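You operate a simulated robot arm through the tools that you are given. There is no shell and no other tool. Be economical: measure what you need, move in short steps, check, and stop when the job is done.

The job below is to be done with a simulated robot arm. You get a single attempt, and the scene is never put back.

Task
Wipe the stop motion lens, wind the aim to nought and test the beam.
Fine: lens pad back, hood shut; the beam lamp must light. What is to be rubbed or washed off counts as gone when no trace of it is left.

Only the result counts: the job must be done as asked and must still hold three seconds after the hand-in. Knocking over, shifting, dropping, spilling or breaking anything else fails it.

Robot
A 6-joint arm with a two-finger parallel gripper on a trunk, on a base that drives. Base frame: it is fixed to the floor where the robot stands at the start and does not move with it; the origin is under the middle of the robot, x ahead of it, y to its left, z up; the surface under the hand at the start is at about z = 960. Units: mm, rad, N and s.
With the tool pointing down near the work surface it reaches from about 220 to 660 mm from the robot's upright axis, wherever it stands. Its first joint turns from -2.897 to 2.897 rad. Places, roughly: aim gauge [600, -400, 1100]; aim wheel [200, -400, 900]; beam sensor [700, -100, 1200]; guide lock [200, 200, 900]; lens dust [500, -200, 1000]; sensor hood [500, -200, 1000]; stop motion key [300, -400, 1000]; teal-band sliver (13x3x3 cm) [300, 0, 1000]. Payload 1.57 kg.
The tool frame sits at the grasp point between the pads (the TCP): z along the fingers, y along the line on which they close. The tips reach 30 mm beyond it. Largest opening 110 mm; finger width 24, thickness 12; the body of the gripper, 48 by 112 mm, starts 78 mm behind the TCP.
Orientation is that of the tool frame in the base frame, as a unit quaternion [x, y, z, w]. With the fingers straight down and closing along the base's y, the tool's x points along the base's -x, its y along +y and its z along -z.

Tools
- The arm moves only by the tool jog_arm. Its argument "series" is a list of rows, each a list of 7 numbers: the turn, a rotation vector about the tool's x, y, z in rad, then the shift along the tool's x, y, z in mm, then the finger opening in mm, from 0 to 110. In form: [[ax, ay, az, x, y, z, jaw], ...]. A call has 1 to 8 rows; each row shifts and turns the commanded pose from where the row before left it, along the tool's axes as they then stand. A row lasts 0.2 s, in which the tool goes at most 50 mm and 0.15 rad; a call with a longer step from one row to the next is refused whole, and so is a gripper value outside its range. Where a pose cannot be reached the arm comes as near as it can. A force on the tool above 50 N (or 10 N above the force at the start of the call, whichever is more), or a blocked arm, ends the call early, and 0.2 s more pass. The fingers move at their own pace (about 108 mm/s each) and stop on an object; they squeeze with about 42 N. The grip force told is the motor's: it shows also when the fingers shut on nothing. Time passes only in rows, and 0.2 s behind the last, so rows that do not move let the fingers close. The reply holds the time, the measured pose of the TCP, the force on the tool along the base axes, the opening and the grip force, in the units named above and with some noise, with the torque about the TCP (base axes, N m) and any sound that the robot's microphone picked up, and new pictures: "views" is both (left out), scene, wrist or none.
- Cameras (640 x 400 px; columns grow to the right, rows downward): "scene" is now at [26.2, 101.4, 1833]; the picture's right is [-0.70, -0.72, 0.00], its down [-0.63, 0.61, -0.48] and it looks along [0.34, -0.33, -0.88] (base axes); focal length 283 px, centre (320, 200). "wrist" rides on the gripper at [70, 16, -141] in the tool frame; the picture's right is [-0.23, 0.97, 0.00], its down [-0.86, -0.20, -0.48] and it looks along [-0.47, -0.11, 0.88] (tool axes); focal length 222 px, centre (320, 200). There is no depth. A picture from a camera that has moved, and an enlarged one, comes with that camera's place and axes in the base frame and with its lens. The place of the scene camera against the robot may be out by one fixed shift of up to 18 mm in any direction.
- move_column(by): slides the trunk up (or, below 0, down) by that many mm; the arm and the scene camera ride with it, the base frame stays. It gives what a move gives, with no picture.
- roll_base(legs): drives the robot by 1 to 6 legs, each [ahead, left, turn to the left] in mm, mm and rad, along the robot's own axes; the way and the turn of a leg run together, so that a leg with both is an arc; at most 1500 mm and 3.142 rad a leg. The arm and the cameras ride along, it lands a little off, and it stops where it bumps. It gives what a move gives, and a new picture of the scene camera.
- head_to(pan, tilt): turns the head with the scene camera to pan (to the left, within 2.094 rad either way) and tilt (down, from -0.506 to 1.204), counted from straight ahead of the robot. It gives what a move gives, and a new picture of the scene camera.
- inspect(camera, box): a new picture of the part [left, top, right, bottom] of that camera's present view, enlarged. The clock stands still meanwhile.
- finish_job(): hands the job in; it is judged then, once.

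Go step by step. Nothing tells you exact positions but the pictures and the camera data: compare them with the known pose of the tool, close in by small moves and look again before you grip or let go. The budget is 120 turns and 260 pictures, counting those below and the enlarged ones. Unless the task says otherwise, let go and move clear before handing in, and close with one line.

The tools are called after "Emit:" as a command line: name --pt "numbers of a row" for each row, then --argument value for the rest, lists and objects as JSON in quotes. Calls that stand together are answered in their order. jog_arm: Moves the arm, as the interface text tells. Its arguments: {"type":"object","properties":{"series":{"type":"array","items":{"type":"array","items":{"type":"number"}}},"views":{"type":"string","enum":["both","scene","wrist","none"]}},"required":["series"]} The other tools are called the same way: move_column (by) slides the trunk up or down; roll_base (legs) drives the base; head_to (pan, tilt) turns the head that bears the scene camera; inspect (camera, box) takes an enlarged picture of a part of a camera's view; finish_job () hands the job in.

At the start:

```text
time: 0.0
tool_pos: [397.9, -249.4, 1371.0]
tcp_rot: [0.0, 1.0, 0.0, 0.0]
contact_force: [0.3, -0.6, 0.2]
moment: [0.01, -0.03, -0.04]
gripper_width: 110.2
grasp_force: 0.0
trunk travel left (down, up): [-450.0, 140.0]
robot x, y, heading: [4.0, -2.5, 0.002]
head pan, tilt: [-0.773, 1.075]
```

scene: 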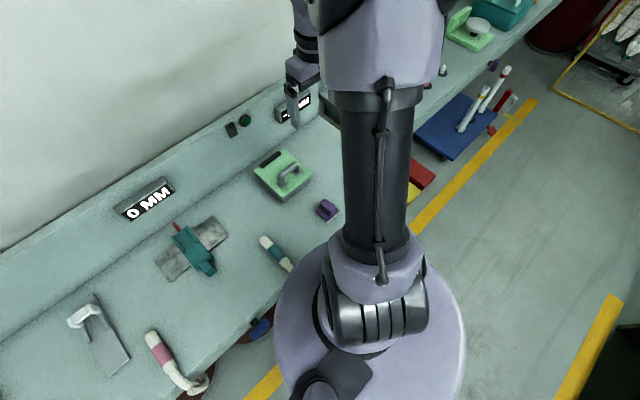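
wrist: 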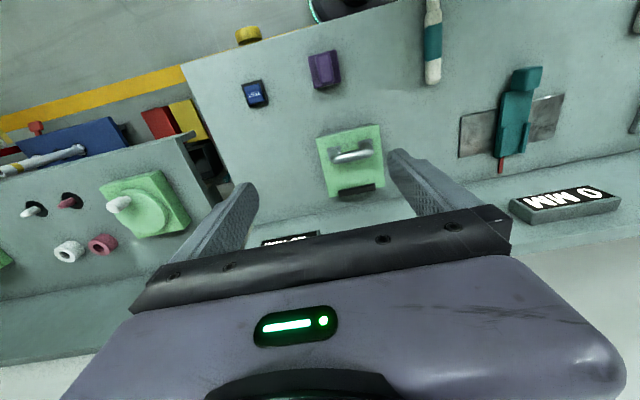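

I see a bench with a green hooded box (probably the sensor hood), a guide with a teal slider, a teal-banded sliver, knobs and gauges. I'll look around more closely first.

Emit:
inspect --camera "wrist" --box '[0, 100, 320, 300]'

Emit:
inspect --camera "wrist" --box '[220, 0, 640, 260]'

Emit:
inspect --camera "scene" --box '[220, 80, 380, 280]'

Emit:
inspect --camera "scene" --box '[400, 0, 640, 200]'

Emit:
inspect --camera "scene" --box '[0, 160, 320, 400]'

```text
2.00 times, centred on (160, 200) of wrist
camera zoom: at [327.3, -232.7, 1512.9], right [0.23, 0.97, 0.0], down [0.86, -0.2, 0.48], along [0.47, -0.11, -0.88], focal length 444 px, centre (640, 200)
```

zoom: 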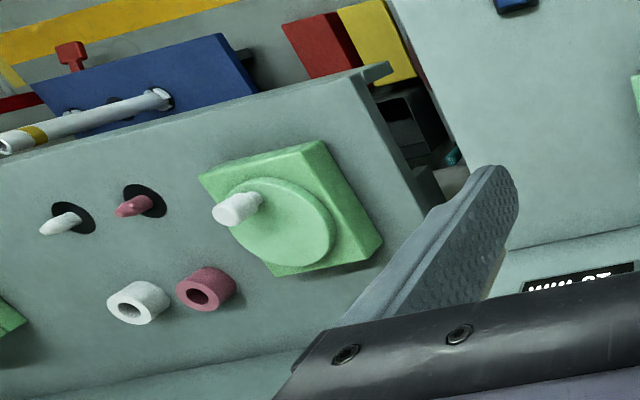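

```text
1.52 times, centred on (430, 130) of wrist
camera zoom: at [327.3, -232.7, 1512.9], right [0.23, 0.97, 0.0], down [0.86, -0.2, 0.48], along [0.47, -0.11, -0.88], focal length 338 px, centre (152, 307)
```

zoom: 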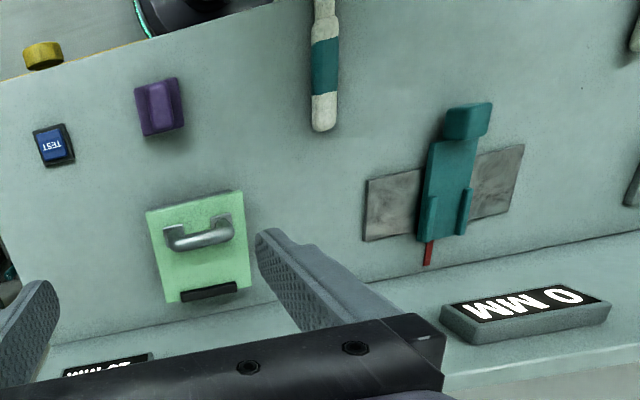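

```text
2.00 times, centred on (300, 180) of scene
camera zoom: at [26.2, 101.4, 1833.0], right [-0.7, -0.72, 0.0], down [-0.63, 0.61, -0.48], along [0.34, -0.33, -0.88], focal length 566 px, centre (360, 240)
```

zoom: 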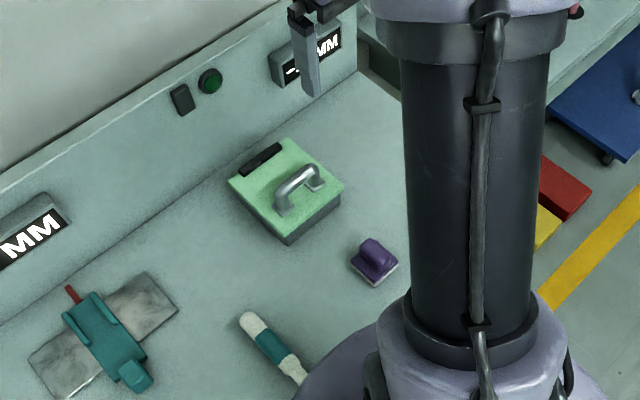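

```text
2.00 times, centred on (520, 100) of scene
camera zoom: at [26.2, 101.4, 1833.0], right [-0.7, -0.72, 0.0], down [-0.63, 0.61, -0.48], along [0.34, -0.33, -0.88], focal length 566 px, centre (-80, 400)
```

zoom: 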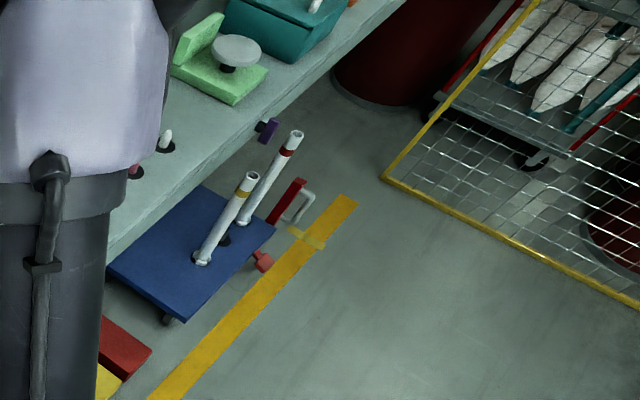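

```text
1.67 times, centred on (160, 280) of scene
camera zoom: at [26.2, 101.4, 1833.0], right [-0.7, -0.72, 0.0], down [-0.63, 0.61, -0.48], along [0.34, -0.33, -0.88], focal length 472 px, centre (587, 67)
```

zoom: 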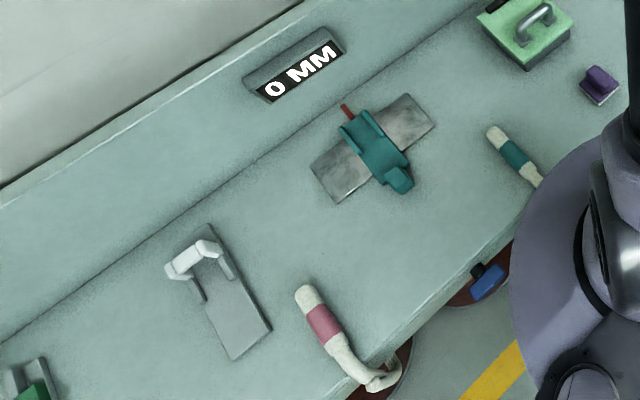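

The hood is near [507,-203], the purple pad near [313,-223], TEST key near [324,-379], yellow wheel near [206,-371,900] on the bench front. I'll lower the hand for a better view of hood and pad.

Emit:
jog_arm --pt "0 0 0 -4 9 40 110" --pt "0 0 0 -4 9 40 110" --pt "0 0 0 -4 9 40 110" --pt "0 0 0 -4 9 40 110" --pt "0 0 0 -4 9 40 110"

Emit:
head_to --pan -0.4 --tilt 0.8

```text
time: 1.2
tool_pos: [421.1, -204.2, 1166.6]
tcp_rot: [0.0, 1.0, 0.0, 0.0]
contact_force: [0.9, -0.1, -0.3]
moment: [0.0, 0.0, 0.0]
gripper_width: 110.2
grasp_force: 0.1
trunk travel left (down, up): [-450.0, 140.0]
robot x, y, heading: [-0.6, -2.4, -0.002]
head pan, tilt: [-0.773, 1.075]
camera scene: at [27.4, 101.2, 1833.0], right [-0.7, -0.72, 0.0], down [-0.63, 0.61, -0.48], along [0.34, -0.33, -0.88], focal length 283 px, centre (320, 200)
camera wrist: at [349.9, -187.1, 1308.6], right [0.23, 0.97, 0.0], down [0.86, -0.2, 0.48], along [0.47, -0.11, -0.88], focal length 222 px, centre (320, 200)
```

scene: 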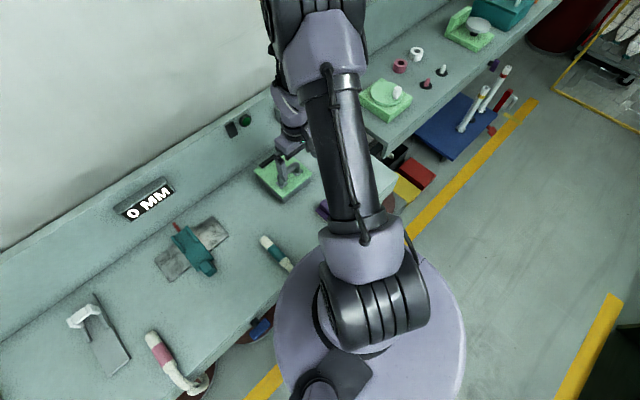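
wrist: 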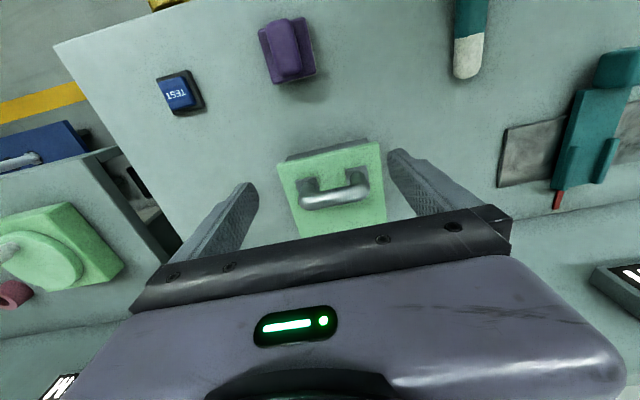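

```text
time: 2.0
tool_pos: [420.3, -205.3, 1166.9]
tcp_rot: [0.0, 1.0, 0.0, 0.0]
contact_force: [-0.8, 0.3, -0.4]
moment: [0.0, 0.02, 0.0]
gripper_width: 110.3
grasp_force: 0.1
trunk travel left (down, up): [-450.0, 140.0]
robot x, y, heading: [-3.2, 0.6, 0.002]
head pan, tilt: [-0.4, 0.799]
camera scene: at [54.3, 115.2, 1853.1], right [-0.39, -0.92, 0.0], down [-0.66, 0.28, -0.7], along [0.64, -0.27, -0.72], focal length 283 px, centre (320, 200)
```

scene: 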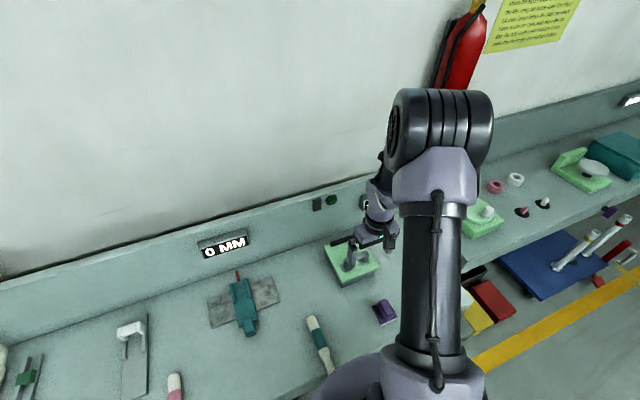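

I'll rotate the gripper about 95° so the fingers close across the hood handle's bar.

Emit:
jog_arm --pt "0 0 0.15 0 0 0 110" --pt "0 0 0.15 0 0 0 110" --pt "0 0 0.15 0 0 0 110" --pt "0 0 0.15 0 0 0 110" --pt "0 0 0.15 0 0 0 110" --pt "0 0 0.15 0 0 0 110" --pt "0 0 0.15 0 0 0 110" --pt "0 0 0.15 0 0 0 110" --views "none"

Emit:
jog_arm --pt "0 0 0.15 0 0 0 110" --pt "0 0 0.15 0 0 0 110" --pt "0 0 0.15 0 0 0 110" --pt "0 0 0 0 25 0 110" --pt "0 0 0 0 25 0 110"

```text
time: 3.9
tool_pos: [418.8, -204.8, 1171.5]
tcp_rot: [0.566, 0.824, 0.0, 0.0]
contact_force: [0.5, -0.2, -0.1]
moment: [-0.02, -0.01, 0.01]
gripper_width: 110.1
grasp_force: 0.0
trunk travel left (down, up): [-450.0, 140.0]
robot x, y, heading: [0.3, -0.6, -0.0]
head pan, tilt: [-0.4, 0.799]
```

```text
time: 5.0
tool_pos: [467.3, -208.4, 1168.7]
tcp_rot: [0.735, 0.678, -0.001, -0.001]
contact_force: [-0.9, -0.5, 0.2]
moment: [0.0, 0.02, 0.04]
gripper_width: 110.1
grasp_force: 0.0
trunk travel left (down, up): [-450.0, 140.0]
robot x, y, heading: [-0.6, -0.6, 0.0]
head pan, tilt: [-0.4, 0.799]
camera scene: at [54.6, 115.3, 1853.2], right [-0.39, -0.92, 0.0], down [-0.66, 0.28, -0.7], along [0.64, -0.27, -0.72], focal length 283 px, centre (320, 200)
camera wrist: at [488.3, -138.6, 1310.3], right [0.95, -0.3, 0.0], down [-0.27, -0.84, 0.48], along [-0.15, -0.46, -0.88], focal length 222 px, centre (320, 200)
```

scene: 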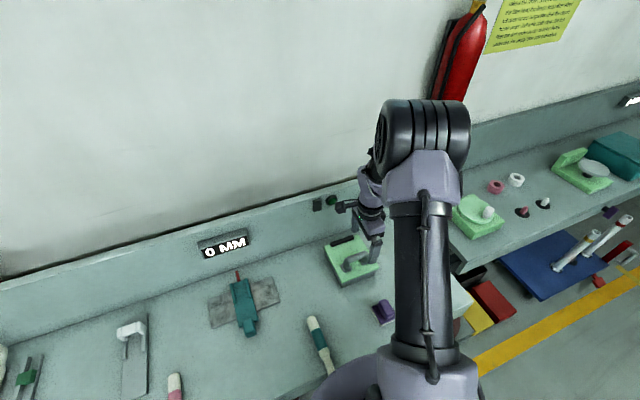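
wrist: 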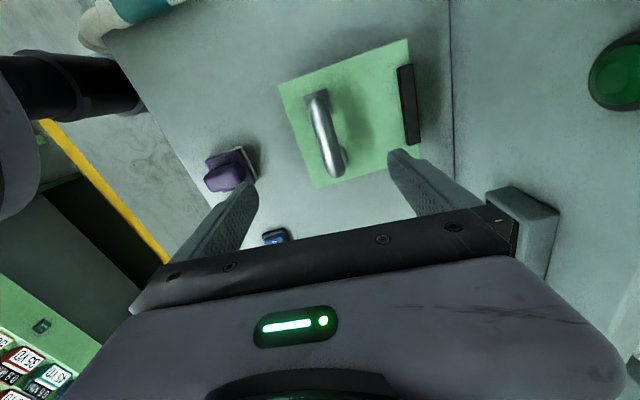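

Handle centre is about [479,-194,1066]. I'll move over it and descend to just above.

Emit:
jog_arm --pt "0 0 0 7 6 20 110" --pt "0 0 0 8 5 20 110" --pt "0 0 0 0 0 20 110" --pt "0 0 0 0 0 15 110"

Emit:
inspect --camera "scene" --box '[280, 180, 440, 300]'

```text
time: 6.0
tool_pos: [481.2, -194.1, 1093.8]
tcp_rot: [0.735, 0.678, 0.0, 0.0]
contact_force: [0.3, -0.2, -0.3]
moment: [0.04, 0.0, -0.02]
gripper_width: 109.9
grasp_force: 0.1
trunk travel left (down, up): [-450.0, 140.0]
robot x, y, heading: [-2.0, -0.1, 0.001]
head pan, tilt: [-0.4, 0.799]
camera scene: at [54.4, 115.5, 1853.2], right [-0.39, -0.92, 0.0], down [-0.66, 0.28, -0.7], along [0.64, -0.27, -0.72], focal length 283 px, centre (320, 200)
camera wrist: at [502.2, -124.5, 1235.8], right [0.95, -0.3, 0.0], down [-0.27, -0.84, 0.48], along [-0.15, -0.46, -0.88], focal length 222 px, centre (320, 200)
```

scene: 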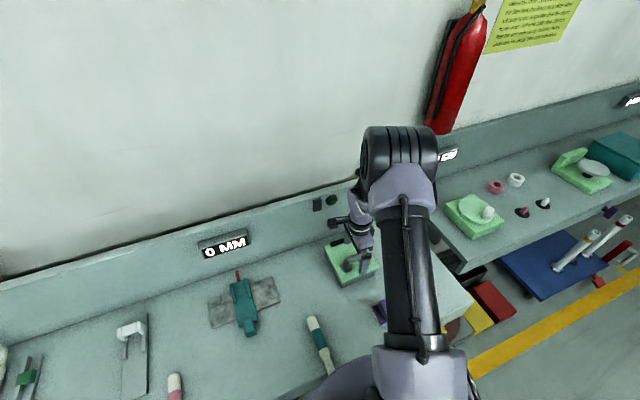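
wrist: 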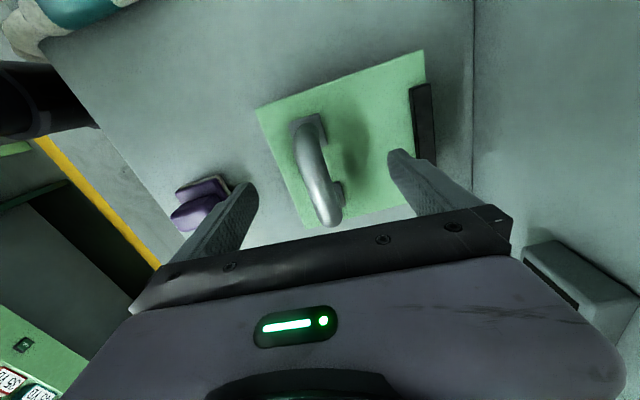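

```text
3.33 times, centred on (360, 240) of scene
camera zoom: at [54.4, 115.5, 1853.2], right [-0.39, -0.92, 0.0], down [-0.66, 0.28, -0.7], along [0.64, -0.27, -0.72], focal length 944 px, centre (187, 67)
```

zoom: 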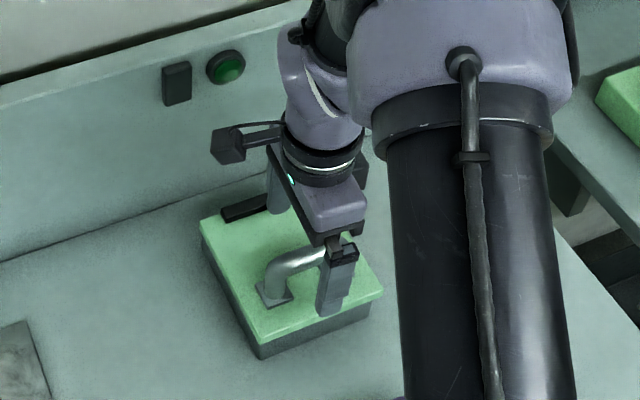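

Emit:
jog_arm --pt "0 0 0 1 -1 13 110" --pt "0 0 0 1 0 12 80" --pt "0 0 0 0 0 0 60"

Emit:
inspect --camera "scene" --box '[310, 200, 410, 300]'

```text
time: 6.8
tool_pos: [478.7, -192.5, 1069.7]
tcp_rot: [0.735, 0.678, 0.001, 0.0]
contact_force: [0.2, -1.0, 0.1]
moment: [0.0, 0.0, 0.02]
gripper_width: 59.8
grasp_force: 0.1
trunk travel left (down, up): [-450.0, 140.0]
robot x, y, heading: [0.1, -0.7, -0.001]
head pan, tilt: [-0.4, 0.799]
camera scene: at [54.0, 115.4, 1853.2], right [-0.39, -0.92, 0.0], down [-0.66, 0.28, -0.7], along [0.64, -0.27, -0.72], focal length 283 px, centre (320, 200)
camera wrist: at [500.4, -123.5, 1211.8], right [0.95, -0.3, 0.0], down [-0.27, -0.84, 0.48], along [-0.14, -0.46, -0.88], focal length 222 px, centre (320, 200)
```

scene: 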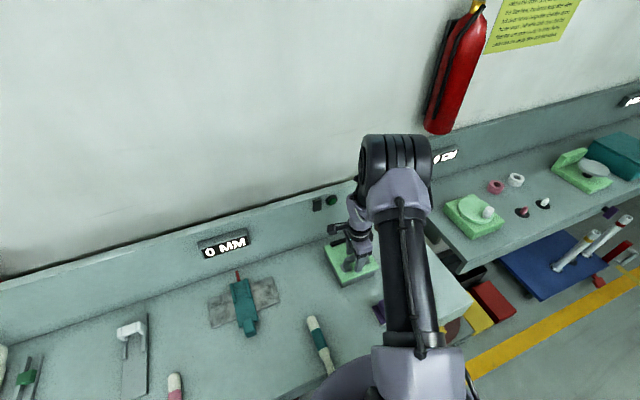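
wrist: 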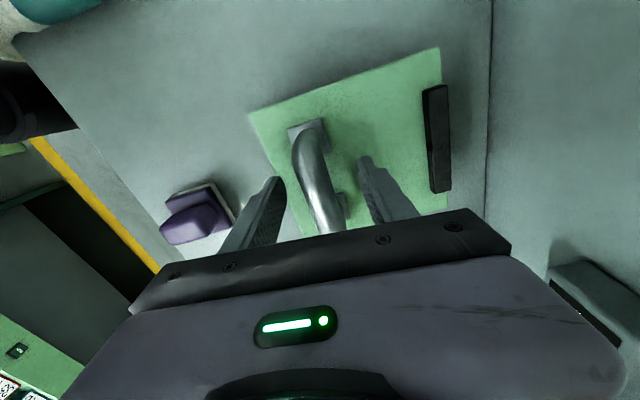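

```text
4.00 times, centred on (360, 250) of scene
camera zoom: at [54.0, 115.4, 1853.2], right [-0.39, -0.92, 0.0], down [-0.66, 0.28, -0.7], along [0.64, -0.27, -0.72], focal length 1133 px, centre (160, 0)
```

zoom: 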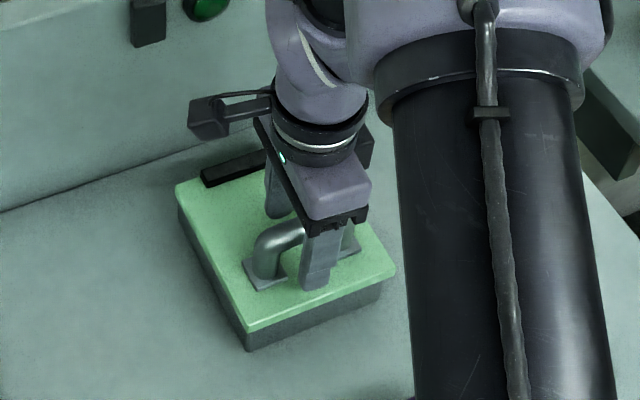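

The fingers straddle the bar. I'll drop a few mm and close.

Emit:
jog_arm --pt "0 0 0 0 0 5 60" --pt "0 0 0 0 0 5 60" --pt "0 0 0 0 0 0 20" --pt "0 0 0 0 0 0 5" --pt "0 0 0 0 0 0 5"

```text
time: 8.1
tool_pos: [478.8, -194.6, 1061.1]
tcp_rot: [0.734, 0.679, 0.0, 0.0]
contact_force: [-5.1, -1.1, -0.1]
moment: [0.1, 0.06, 0.96]
gripper_width: 22.9
grasp_force: 35.4
trunk travel left (down, up): [-450.0, 140.0]
robot x, y, heading: [-1.2, 3.8, -0.001]
head pan, tilt: [-0.4, 0.799]
camera scene: at [53.4, 115.2, 1853.2], right [-0.39, -0.92, 0.0], down [-0.66, 0.28, -0.7], along [0.64, -0.27, -0.72], focal length 283 px, centre (320, 200)
camera wrist: at [499.6, -124.3, 1202.6], right [0.95, -0.3, 0.0], down [-0.26, -0.84, 0.48], along [-0.14, -0.46, -0.88], focal length 222 px, centre (320, 200)
```

scene: 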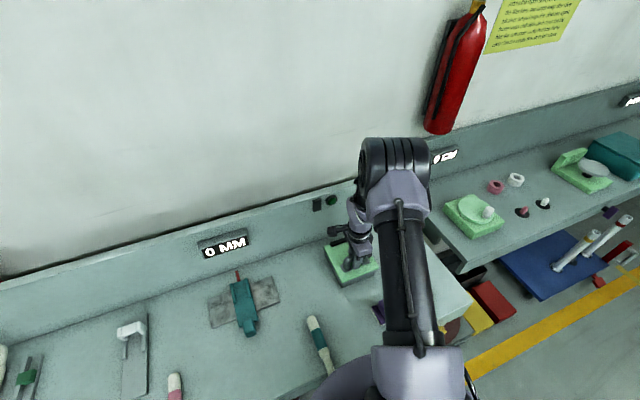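
wrist: 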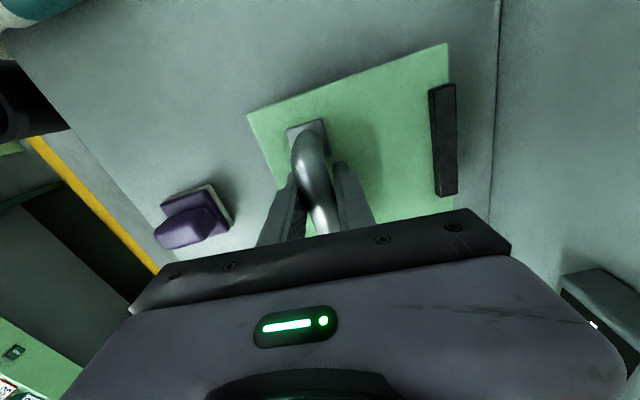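

Gripped on the bar (22.9 mm). I'll test whether the hood swings about its back hinge with a small arc.

Emit:
jog_arm --pt "0.05 0 0 0 2 -5 5" --pt "0.05 0 0 0 2 -5 5" --pt "0.05 0 0 0 2 -5 5" --pt "0.05 0 0 0 2 -5 5"

```text
time: 9.1
tool_pos: [487.9, -192.4, 1079.5]
tcp_rot: [0.731, 0.675, -0.069, -0.074]
contact_force: [-4.3, 1.0, 0.5]
moment: [-0.28, 0.0, 1.01]
gripper_width: 23.0
grasp_force: 34.9
trunk travel left (down, up): [-450.0, 140.0]
robot x, y, heading: [-1.6, -1.4, 0.004]
head pan, tilt: [-0.4, 0.799]
camera scene: at [53.0, 115.5, 1853.2], right [-0.39, -0.92, 0.0], down [-0.66, 0.28, -0.7], along [0.64, -0.27, -0.72], focal length 283 px, centre (320, 200)
camera wrist: at [536.2, -126.5, 1216.0], right [0.93, -0.3, -0.19], down [-0.17, -0.84, 0.51], along [-0.32, -0.44, -0.84], focal length 222 px, centre (320, 200)
```

scene: 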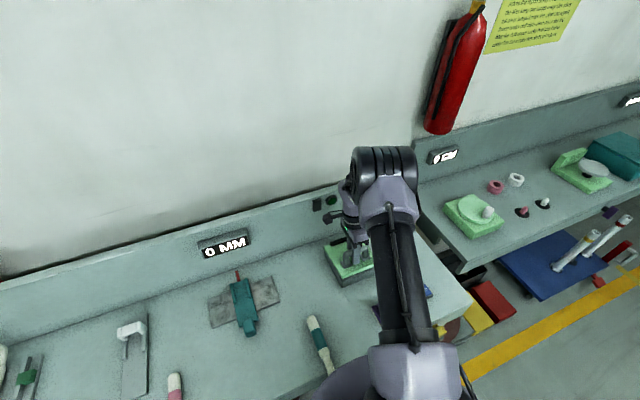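
wrist: 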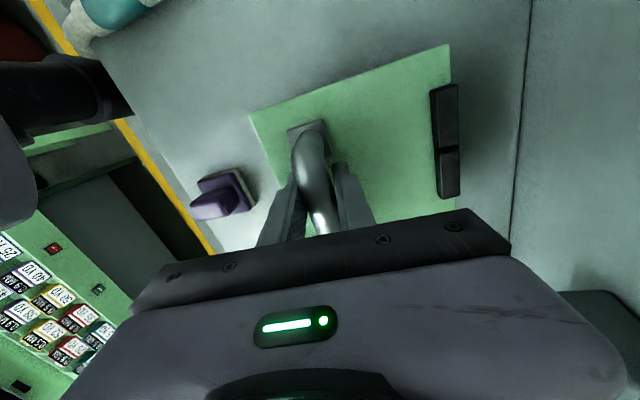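

It hinges freely. Continue the arc.

Emit:
jog_arm --pt "0.1 0 0 0 4 -10 5" --pt "0.1 0 0 0 4 -10 5" --pt "0.1 0 0 0 4 -10 5" --pt "0.1 0 0 0 4 -10 5" --pt "0.1 0 0 0 4 -10 5" --pt "0.1 0 0 0 4 -10 5"

```text
time: 10.3
tool_pos: [507.2, -186.3, 1110.4]
tcp_rot: [0.697, 0.644, -0.221, -0.227]
contact_force: [16.5, -22.6, -20.0]
moment: [-1.15, -0.08, 0.31]
gripper_width: 29.0
grasp_force: 13.3
out of reach, approached as far as the arm can: row 4, 5, 6
trunk travel left (down, up): [-450.0, 140.0]
robot x, y, heading: [0.6, -1.9, -0.001]
head pan, tilt: [-0.4, 0.799]
stopped in row 6: the force on the tool passed its limit at 54 N (the readings are from after the stop); the commanded pose is now the measured one
camera scene: at [61.1, 111.1, 1853.0], right [-0.39, -0.92, 0.0], down [-0.66, 0.28, -0.69], along [0.64, -0.27, -0.72], focal length 283 px, centre (320, 200)
camera wrist: at [608.9, -120.8, 1213.3], right [0.76, -0.29, -0.58], down [0.07, -0.85, 0.52], along [-0.65, -0.43, -0.63], focal length 222 px, centre (320, 200)
```

scene: 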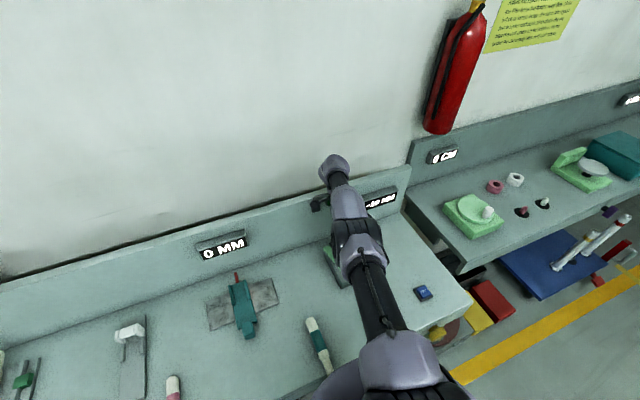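
wrist: 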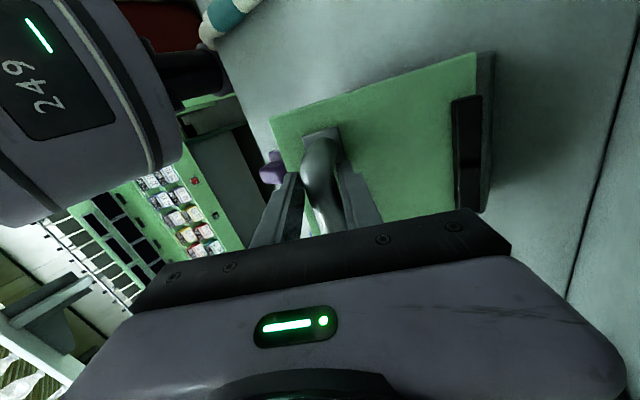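

The tool would end pointing back at the robot when the lid opens fully, so a rigid swing runs out of reach. I'll go back to a small angle and test whether the hinge holds by friction.

Emit:
jog_arm --pt "-0.1 0 0 0 -4 10 5" --pt "-0.1 0 0 0 -4 10 5" --pt "-0.1 0 0 0 -4 10 5" --pt "-0.1 0 0 0 -4 10 5"

```text
time: 11.3
tool_pos: [507.0, -186.0, 1109.8]
tcp_rot: [0.696, 0.644, -0.219, -0.23]
contact_force: [21.0, -30.6, -14.5]
moment: [-1.0, -0.61, -0.01]
gripper_width: 29.0
grasp_force: 13.8
out of reach, approached as far as the arm can: row 1, 2, 3, 4
trunk travel left (down, up): [-450.0, 140.0]
robot x, y, heading: [3.7, -3.4, -0.006]
head pan, tilt: [-0.4, 0.799]
camera scene: at [60.5, 107.4, 1853.4], right [-0.39, -0.92, 0.0], down [-0.66, 0.28, -0.69], along [0.64, -0.27, -0.72], focal length 283 px, centre (320, 200)
camera wrist: at [609.0, -121.5, 1213.8], right [0.76, -0.29, -0.58], down [0.06, -0.86, 0.51], along [-0.65, -0.42, -0.63], focal length 222 px, centre (320, 200)
```

scene: 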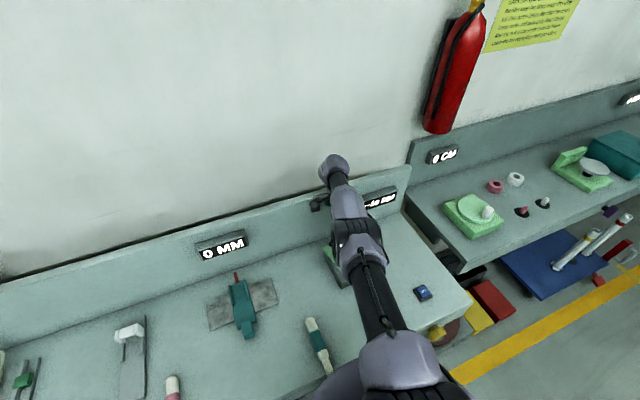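
wrist: 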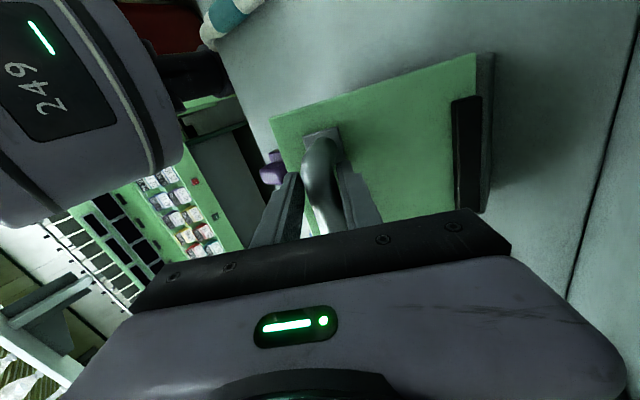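

Emit:
jog_arm --pt "-0.15 0 0 0 -6 15 5" --pt "-0.15 0 0 0 -6 15 5" --pt "-0.12 0 0 0 -4 12 5"

```text
time: 12.1
tool_pos: [507.8, -185.1, 1110.2]
tcp_rot: [0.695, 0.645, -0.219, -0.23]
contact_force: [21.5, -32.8, -13.0]
moment: [-1.0, -0.84, -0.11]
gripper_width: 28.7
grasp_force: 13.9
out of reach, approached as far as the arm can: row 1, 2, 3
trunk travel left (down, up): [-450.0, 140.0]
robot x, y, heading: [-1.0, -2.6, -0.009]
head pan, tilt: [-0.4, 0.799]
camera scene: at [60.4, 107.1, 1853.4], right [-0.39, -0.92, 0.0], down [-0.66, 0.28, -0.69], along [0.64, -0.27, -0.72], focal length 283 px, centre (320, 200)
camera wrist: at [608.9, -121.5, 1213.7], right [0.76, -0.29, -0.58], down [0.07, -0.86, 0.51], along [-0.65, -0.42, -0.63], focal length 222 px, centre (320, 200)
```

scene: 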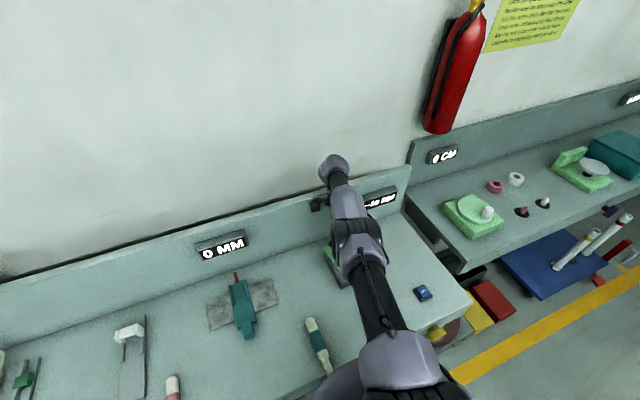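
wrist: 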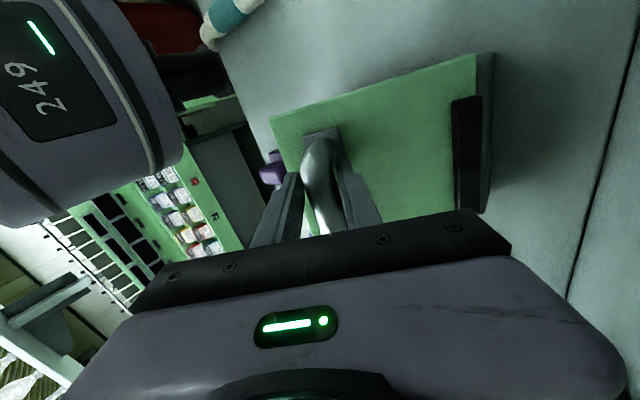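

The arm seems stuck in an odd branch. I'll probe with a tiny pure shift.

Emit:
jog_arm --pt "0 0 0 0 -3 3 5" --views "none"

Emit:
jog_arm --pt "0 0 0 0 0 -6 5" --views "none"

Emit:
jog_arm --pt "0 0 -0.05 0 0 0 5" --views "none"

Emit:
inspect --camera "scene" --box '[270, 130, 470, 400]'

```text
time: 12.5
tool_pos: [504.2, -186.3, 1109.2]
tcp_rot: [0.695, 0.644, -0.219, -0.231]
contact_force: [28.1, -31.7, -11.5]
moment: [-0.86, -1.48, -0.33]
gripper_width: 32.8
grasp_force: 15.2
trunk travel left (down, up): [-450.0, 140.0]
robot x, y, heading: [-1.5, -1.0, -0.005]
head pan, tilt: [-0.4, 0.799]
```

```text
time: 12.9
tool_pos: [505.8, -184.6, 1114.0]
tcp_rot: [0.695, 0.645, -0.22, -0.232]
contact_force: [19.9, -32.1, -26.9]
moment: [-0.94, 0.08, 0.13]
gripper_width: 35.9
grasp_force: 17.9
trunk travel left (down, up): [-450.0, 140.0]
robot x, y, heading: [-1.6, -3.9, -0.002]
head pan, tilt: [-0.4, 0.799]
```

```text
time: 13.3
tool_pos: [506.9, -186.1, 1115.5]
tcp_rot: [0.679, 0.661, -0.214, -0.235]
contact_force: [25.3, -33.3, -23.3]
moment: [-1.7, -0.55, -0.05]
gripper_width: 36.0
grasp_force: 17.2
trunk travel left (down, up): [-450.0, 140.0]
robot x, y, heading: [3.0, -0.1, -0.001]
head pan, tilt: [-0.4, 0.799]
```

```text
1.48 times, centred on (370, 265) of scene
camera zoom: at [62.7, 106.8, 1853.3], right [-0.39, -0.92, 0.0], down [-0.66, 0.28, -0.69], along [0.64, -0.27, -0.72], focal length 420 px, centre (246, 104)
```

zoom: 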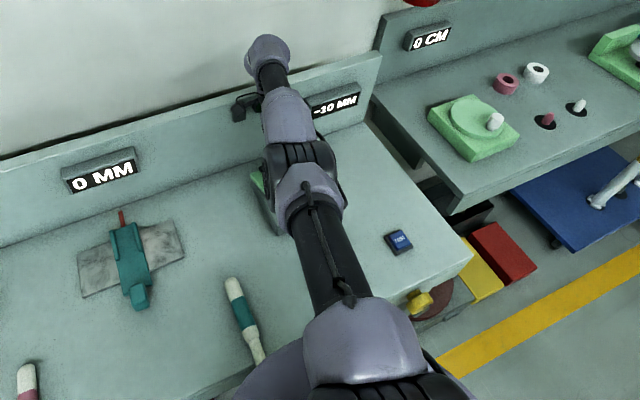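

Translations work again. I'll open the fingers a bit to relieve the binding and see whether the hood stays put.

Emit:
jog_arm --pt "0 0 0 0 0 0 60" --pt "0 0 0 0 0 0 60"

```text
time: 13.9
tool_pos: [501.3, -180.4, 1118.5]
tcp_rot: [0.681, 0.661, -0.212, -0.235]
contact_force: [-0.4, 0.0, 0.2]
moment: [0.0, -0.01, -0.02]
gripper_width: 60.1
grasp_force: 0.2
trunk travel left (down, up): [-450.0, 140.0]
robot x, y, heading: [1.4, -1.0, -0.004]
head pan, tilt: [-0.4, 0.799]
camera scene: at [54.0, 114.3, 1853.3], right [-0.39, -0.92, 0.0], down [-0.66, 0.28, -0.7], along [0.64, -0.27, -0.72], focal length 283 px, centre (320, 200)
camera wrist: at [600.6, -115.3, 1223.5], right [0.77, -0.24, -0.59], down [0.1, -0.87, 0.48], along [-0.63, -0.43, -0.65], focal length 222 px, centre (320, 200)
```

scene: 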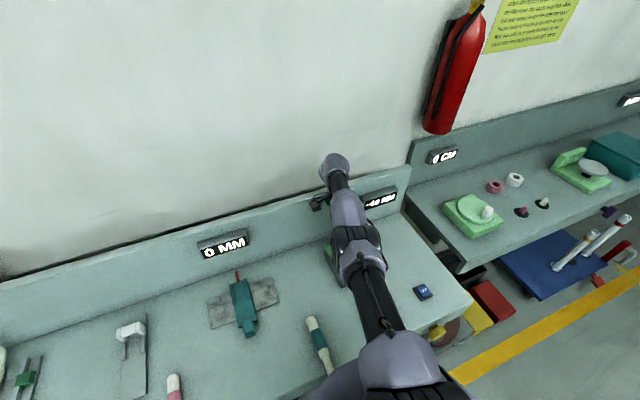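
wrist: 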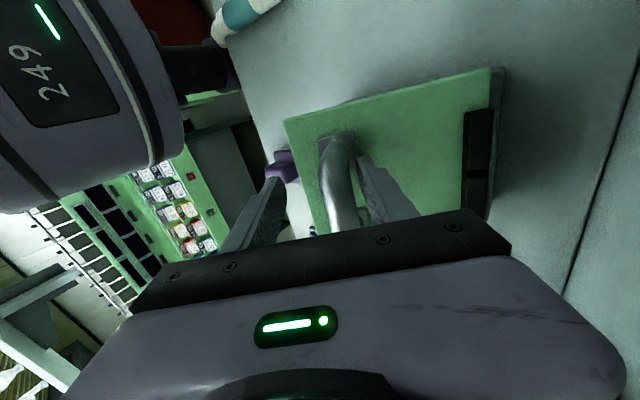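

Emit:
jog_arm --pt "0 0 0 0 0 -12 80" --pt "0 0 0 0 0 -12 80" --pt "0 0 0 0 -6 -12 80" --pt "-0.1 0 0 0 -15 -20 80" --pt "-0.1 0 0 0 -15 -20 80" --pt "-0.1 0 0 0 -15 -10 80" --pt "-0.1 0 0 0 -15 0 80" --pt "-0.1 0 0 0 -15 0 80"

```text
time: 15.7
tool_pos: [472.8, -170.9, 1222.4]
tcp_rot: [0.718, 0.693, -0.042, -0.057]
contact_force: [-0.1, 0.1, -0.1]
moment: [0.0, -0.02, -0.04]
gripper_width: 80.0
grasp_force: 0.2
out of reach, approached as far as the arm can: row 2
trunk travel left (down, up): [-450.0, 140.0]
robot x, y, heading: [-1.9, -1.0, -0.003]
head pan, tilt: [-0.4, 0.799]
camera scene: at [53.1, 114.2, 1853.2], right [-0.39, -0.92, 0.0], down [-0.66, 0.28, -0.7], along [0.64, -0.27, -0.72], focal length 283 px, centre (320, 200)
camera wrist: at [508.9, -104.2, 1361.9], right [0.96, -0.26, -0.14], down [-0.16, -0.86, 0.48], along [-0.25, -0.44, -0.86], focal length 222 px, centre (320, 200)
```

scene: 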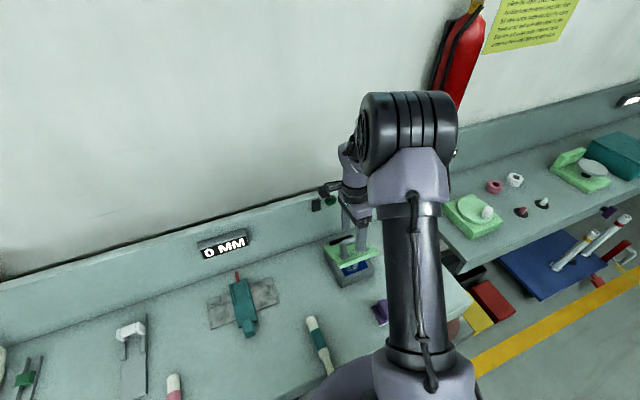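
wrist: 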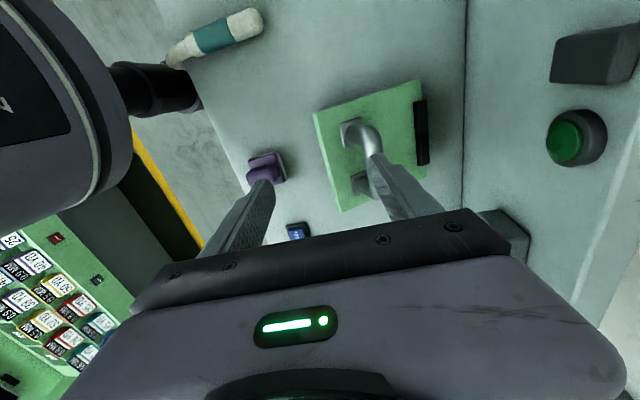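

The hood stays where it's left — a friction hinge. Let me look closely at it.

Emit:
inspect --camera "scene" --box '[300, 200, 420, 300]'

Emit:
inspect --camera "wrist" --box '[220, 60, 480, 240]'

```text
4.00 times, centred on (360, 250) of scene
camera zoom: at [53.1, 114.2, 1853.2], right [-0.39, -0.92, 0.0], down [-0.66, 0.28, -0.7], along [0.64, -0.27, -0.72], focal length 1133 px, centre (160, 0)
```

zoom: 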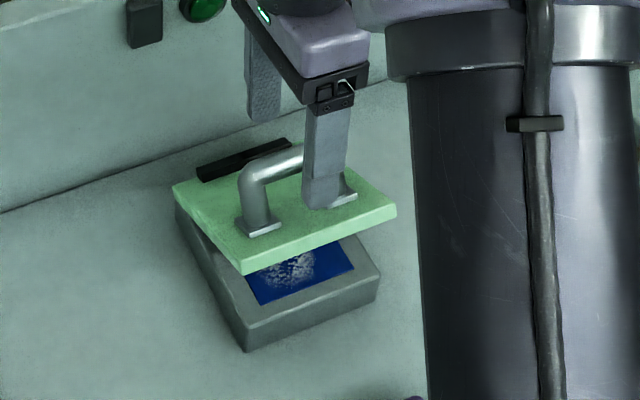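

```text
2.22 times, centred on (350, 150) of wrist
camera zoom: at [508.9, -104.2, 1361.9], right [0.96, -0.26, -0.14], down [-0.16, -0.86, 0.48], along [-0.25, -0.44, -0.86], focal length 494 px, centre (253, 311)
```

zoom: 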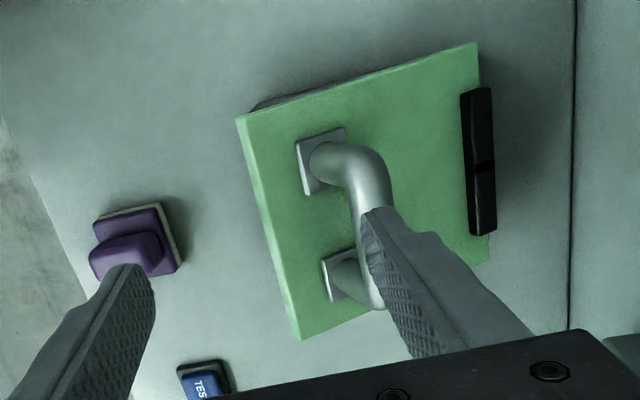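

Blue lens with dust is visible inside. I'll tilt the closed gripper so it points forward-down, in front of the lid, then push the lid up from beneath.

Emit:
jog_arm --pt "-0.15 0 0 0 -18 0 20" --pt "-0.15 0 0 0 -18 0 0" --pt "-0.15 0 0 0 -18 0 0" --pt "-0.15 0 0 0 -15 0 0" --pt "-0.15 0 0 0 -10 0 0" --pt "-0.15 0 0 0 -10 0 0"

Emit:
inspect --camera "scene" --box '[300, 150, 420, 300]'

```text
time: 17.1
tool_pos: [393.1, -164.0, 1209.0]
tcp_rot: [0.681, 0.65, 0.251, 0.225]
contact_force: [0.3, -0.6, 0.0]
moment: [0.02, 0.03, -0.02]
gripper_width: 0.0
grasp_force: 20.7
out of reach, approached as far as the arm can: row 4
trunk travel left (down, up): [-450.0, 140.0]
robot x, y, heading: [-2.1, 0.6, -0.001]
head pan, tilt: [-0.4, 0.799]
camera scene: at [55.1, 113.1, 1853.2], right [-0.39, -0.92, 0.0], down [-0.66, 0.28, -0.7], along [0.64, -0.27, -0.72], focal length 283 px, centre (320, 200)
camera wrist: at [317.7, -96.8, 1332.4], right [0.75, -0.28, 0.6], down [-0.48, -0.85, 0.2], along [0.46, -0.44, -0.77], focal length 222 px, centre (320, 200)
```

scene: 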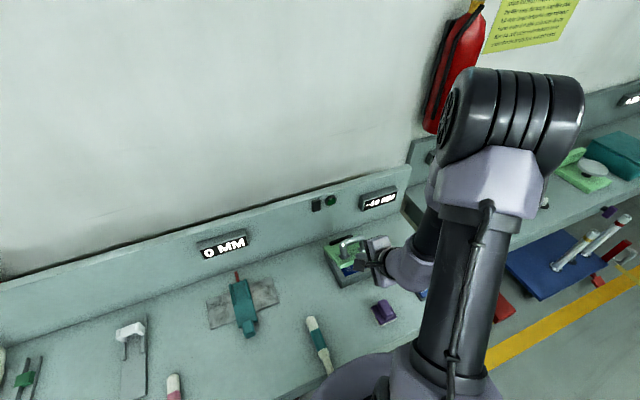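
wrist: 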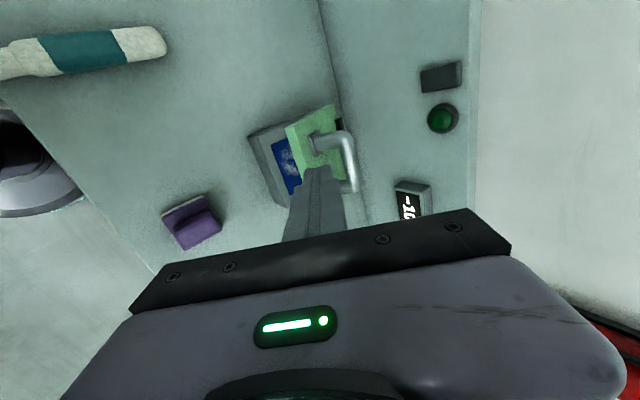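

```text
2.67 times, centred on (360, 225) of scene
camera zoom: at [55.1, 113.1, 1853.2], right [-0.39, -0.92, 0.0], down [-0.66, 0.28, -0.7], along [0.64, -0.27, -0.72], focal length 755 px, centre (213, 133)
```

zoom: 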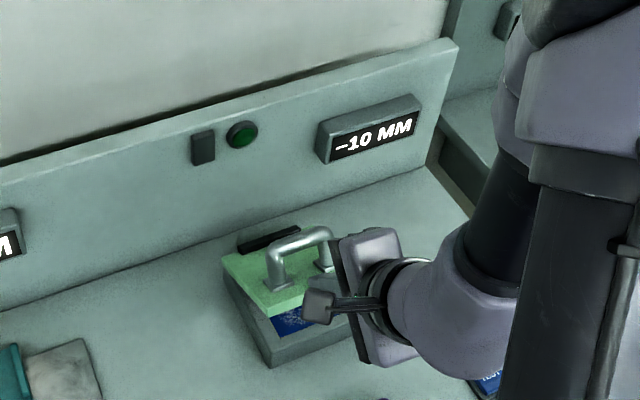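

Emit:
jog_arm --pt "0 0 0 -6 -17 27 0" --pt "0 0 0 -6 -17 27 0" --pt "0 0 0 -7 -17 27 0" --pt "0 0 0 -7 -15 27 0"

Emit:
inspect --camera "scene" --box '[300, 200, 420, 300]'

```text
time: 18.1
tool_pos: [411.3, -182.1, 1082.2]
tcp_rot: [0.68, 0.651, 0.251, 0.224]
contact_force: [0.0, 0.2, -0.6]
moment: [-0.01, -0.02, -0.04]
gripper_width: 0.0
grasp_force: 21.3
trunk travel left (down, up): [-450.0, 140.0]
robot x, y, heading: [1.8, 2.6, -0.006]
head pan, tilt: [-0.4, 0.799]
camera scene: at [55.6, 113.7, 1853.2], right [-0.39, -0.92, 0.0], down [-0.66, 0.28, -0.7], along [0.64, -0.27, -0.72], focal length 283 px, centre (320, 200)
camera wrist: at [336.0, -115.3, 1205.9], right [0.75, -0.28, 0.6], down [-0.48, -0.85, 0.2], along [0.46, -0.44, -0.77], focal length 222 px, centre (320, 200)
```

scene: 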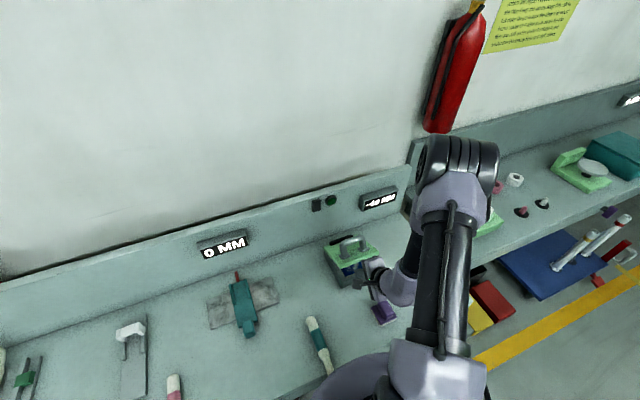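
wrist: 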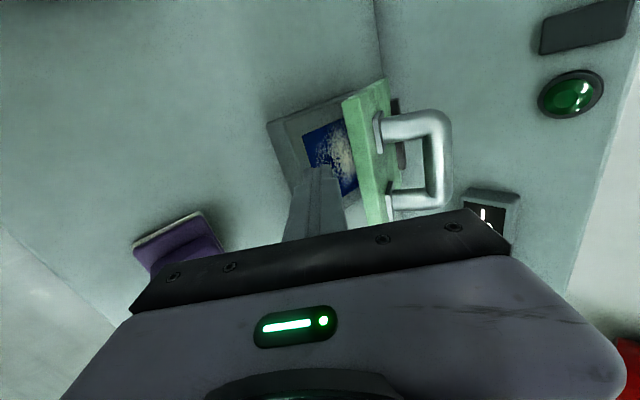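

```text
4.00 times, centred on (360, 250) of scene
camera zoom: at [55.6, 113.7, 1853.2], right [-0.39, -0.92, 0.0], down [-0.66, 0.28, -0.7], along [0.64, -0.27, -0.72], focal length 1133 px, centre (160, 0)
```

zoom: 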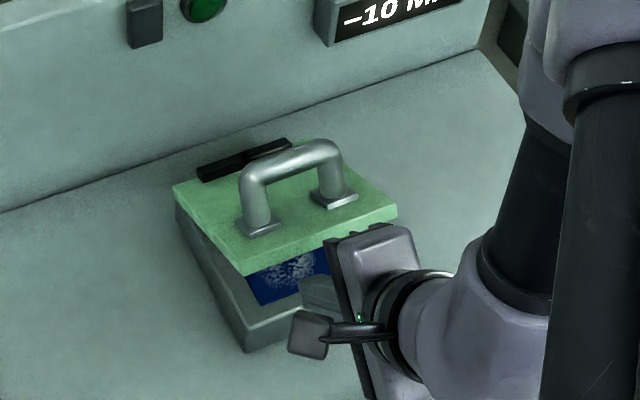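

Emit:
jog_arm --pt "0 0 0 -4 -10 12 0" --pt "0 0 0 -4 13 11 0" --pt "0 0 0 0 12 10 0" --pt "0 0 0 0 10 8 0"

Emit:
inspect --camera "scene" --box '[300, 200, 420, 300]'

```text
time: 19.1
tool_pos: [456.8, -188.5, 1065.8]
tcp_rot: [0.679, 0.652, 0.25, 0.224]
contact_force: [-0.3, 0.3, -0.9]
moment: [-0.04, 0.0, 0.03]
gripper_width: 0.3
grasp_force: 21.3
trunk travel left (down, up): [-450.0, 140.0]
robot x, y, heading: [-1.0, -2.7, -0.005]
head pan, tilt: [-0.4, 0.799]
camera scene: at [55.0, 114.4, 1853.2], right [-0.39, -0.92, 0.0], down [-0.66, 0.28, -0.7], along [0.64, -0.27, -0.72], focal length 283 px, centre (320, 200)
camera wrist: at [381.5, -122.2, 1189.5], right [0.75, -0.28, 0.6], down [-0.48, -0.85, 0.2], along [0.46, -0.44, -0.77], focal length 222 px, centre (320, 200)
```

scene: 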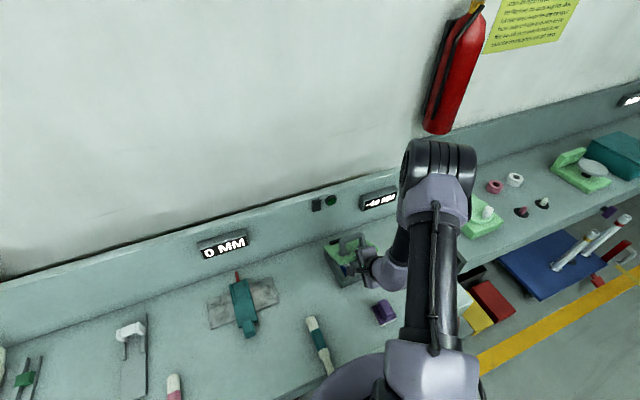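
wrist: 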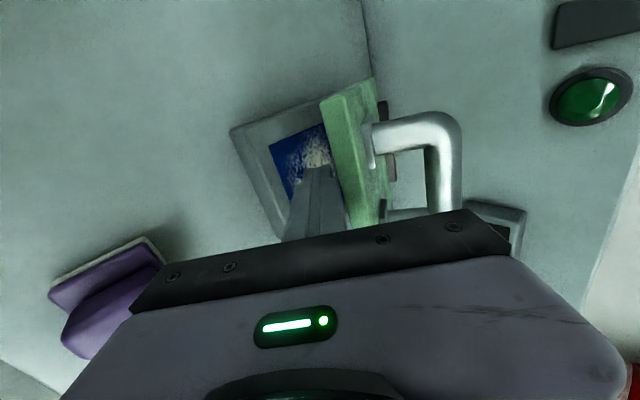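

```text
4.00 times, centred on (360, 250) of scene
camera zoom: at [55.0, 114.4, 1853.2], right [-0.39, -0.92, 0.0], down [-0.66, 0.28, -0.7], along [0.64, -0.27, -0.72], focal length 1133 px, centre (160, 0)
```

zoom: 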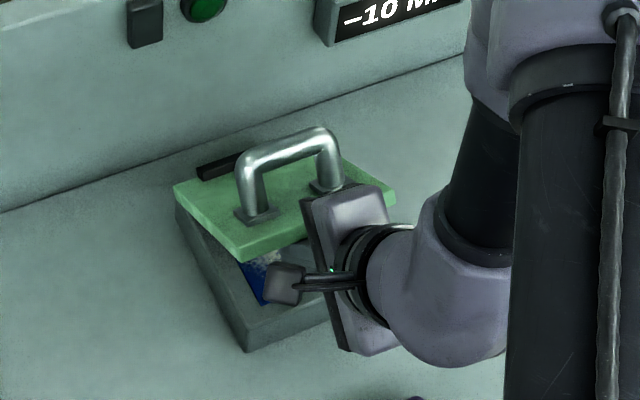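

The fingers are under the lid. Push up along the arc.

Emit:
jog_arm --pt "0 0 0 0 12.8 -7.6 0" --pt "0 0 0 0 12.8 -7.6 0" --pt "0 0 0 0 12.8 -7.6 0" --pt "0 0 0 0 12.8 -7.6 0" --views "wrist"

Emit:
inspect --camera "scene" --box '[300, 200, 420, 300]'

```text
time: 20.1
tool_pos: [477.8, -192.4, 1121.9]
tcp_rot: [0.679, 0.652, 0.251, 0.224]
contact_force: [-0.5, 0.4, -0.1]
moment: [0.02, 0.0, 0.04]
gripper_width: 0.0
grasp_force: 21.0
trunk travel left (down, up): [-450.0, 140.0]
robot x, y, heading: [1.9, 2.1, -0.004]
head pan, tilt: [-0.4, 0.799]
camera wrist: at [402.3, -126.0, 1244.4], right [0.75, -0.27, 0.6], down [-0.48, -0.85, 0.2], along [0.46, -0.44, -0.77], focal length 222 px, centre (320, 200)
```

wrist: 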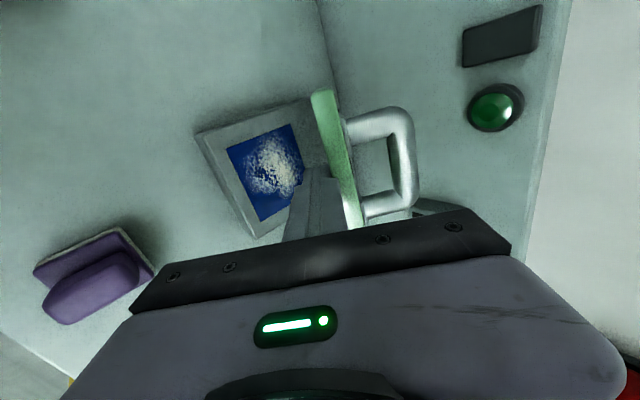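

```text
4.00 times, centred on (360, 250) of scene
camera zoom: at [54.8, 114.3, 1853.2], right [-0.39, -0.92, 0.0], down [-0.66, 0.28, -0.7], along [0.64, -0.27, -0.72], focal length 1133 px, centre (160, 0)
```

zoom: 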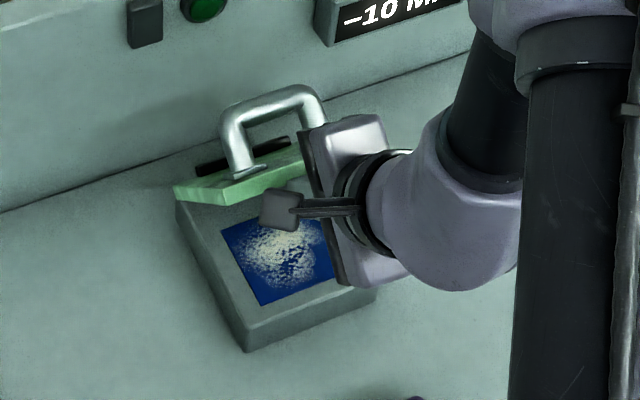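

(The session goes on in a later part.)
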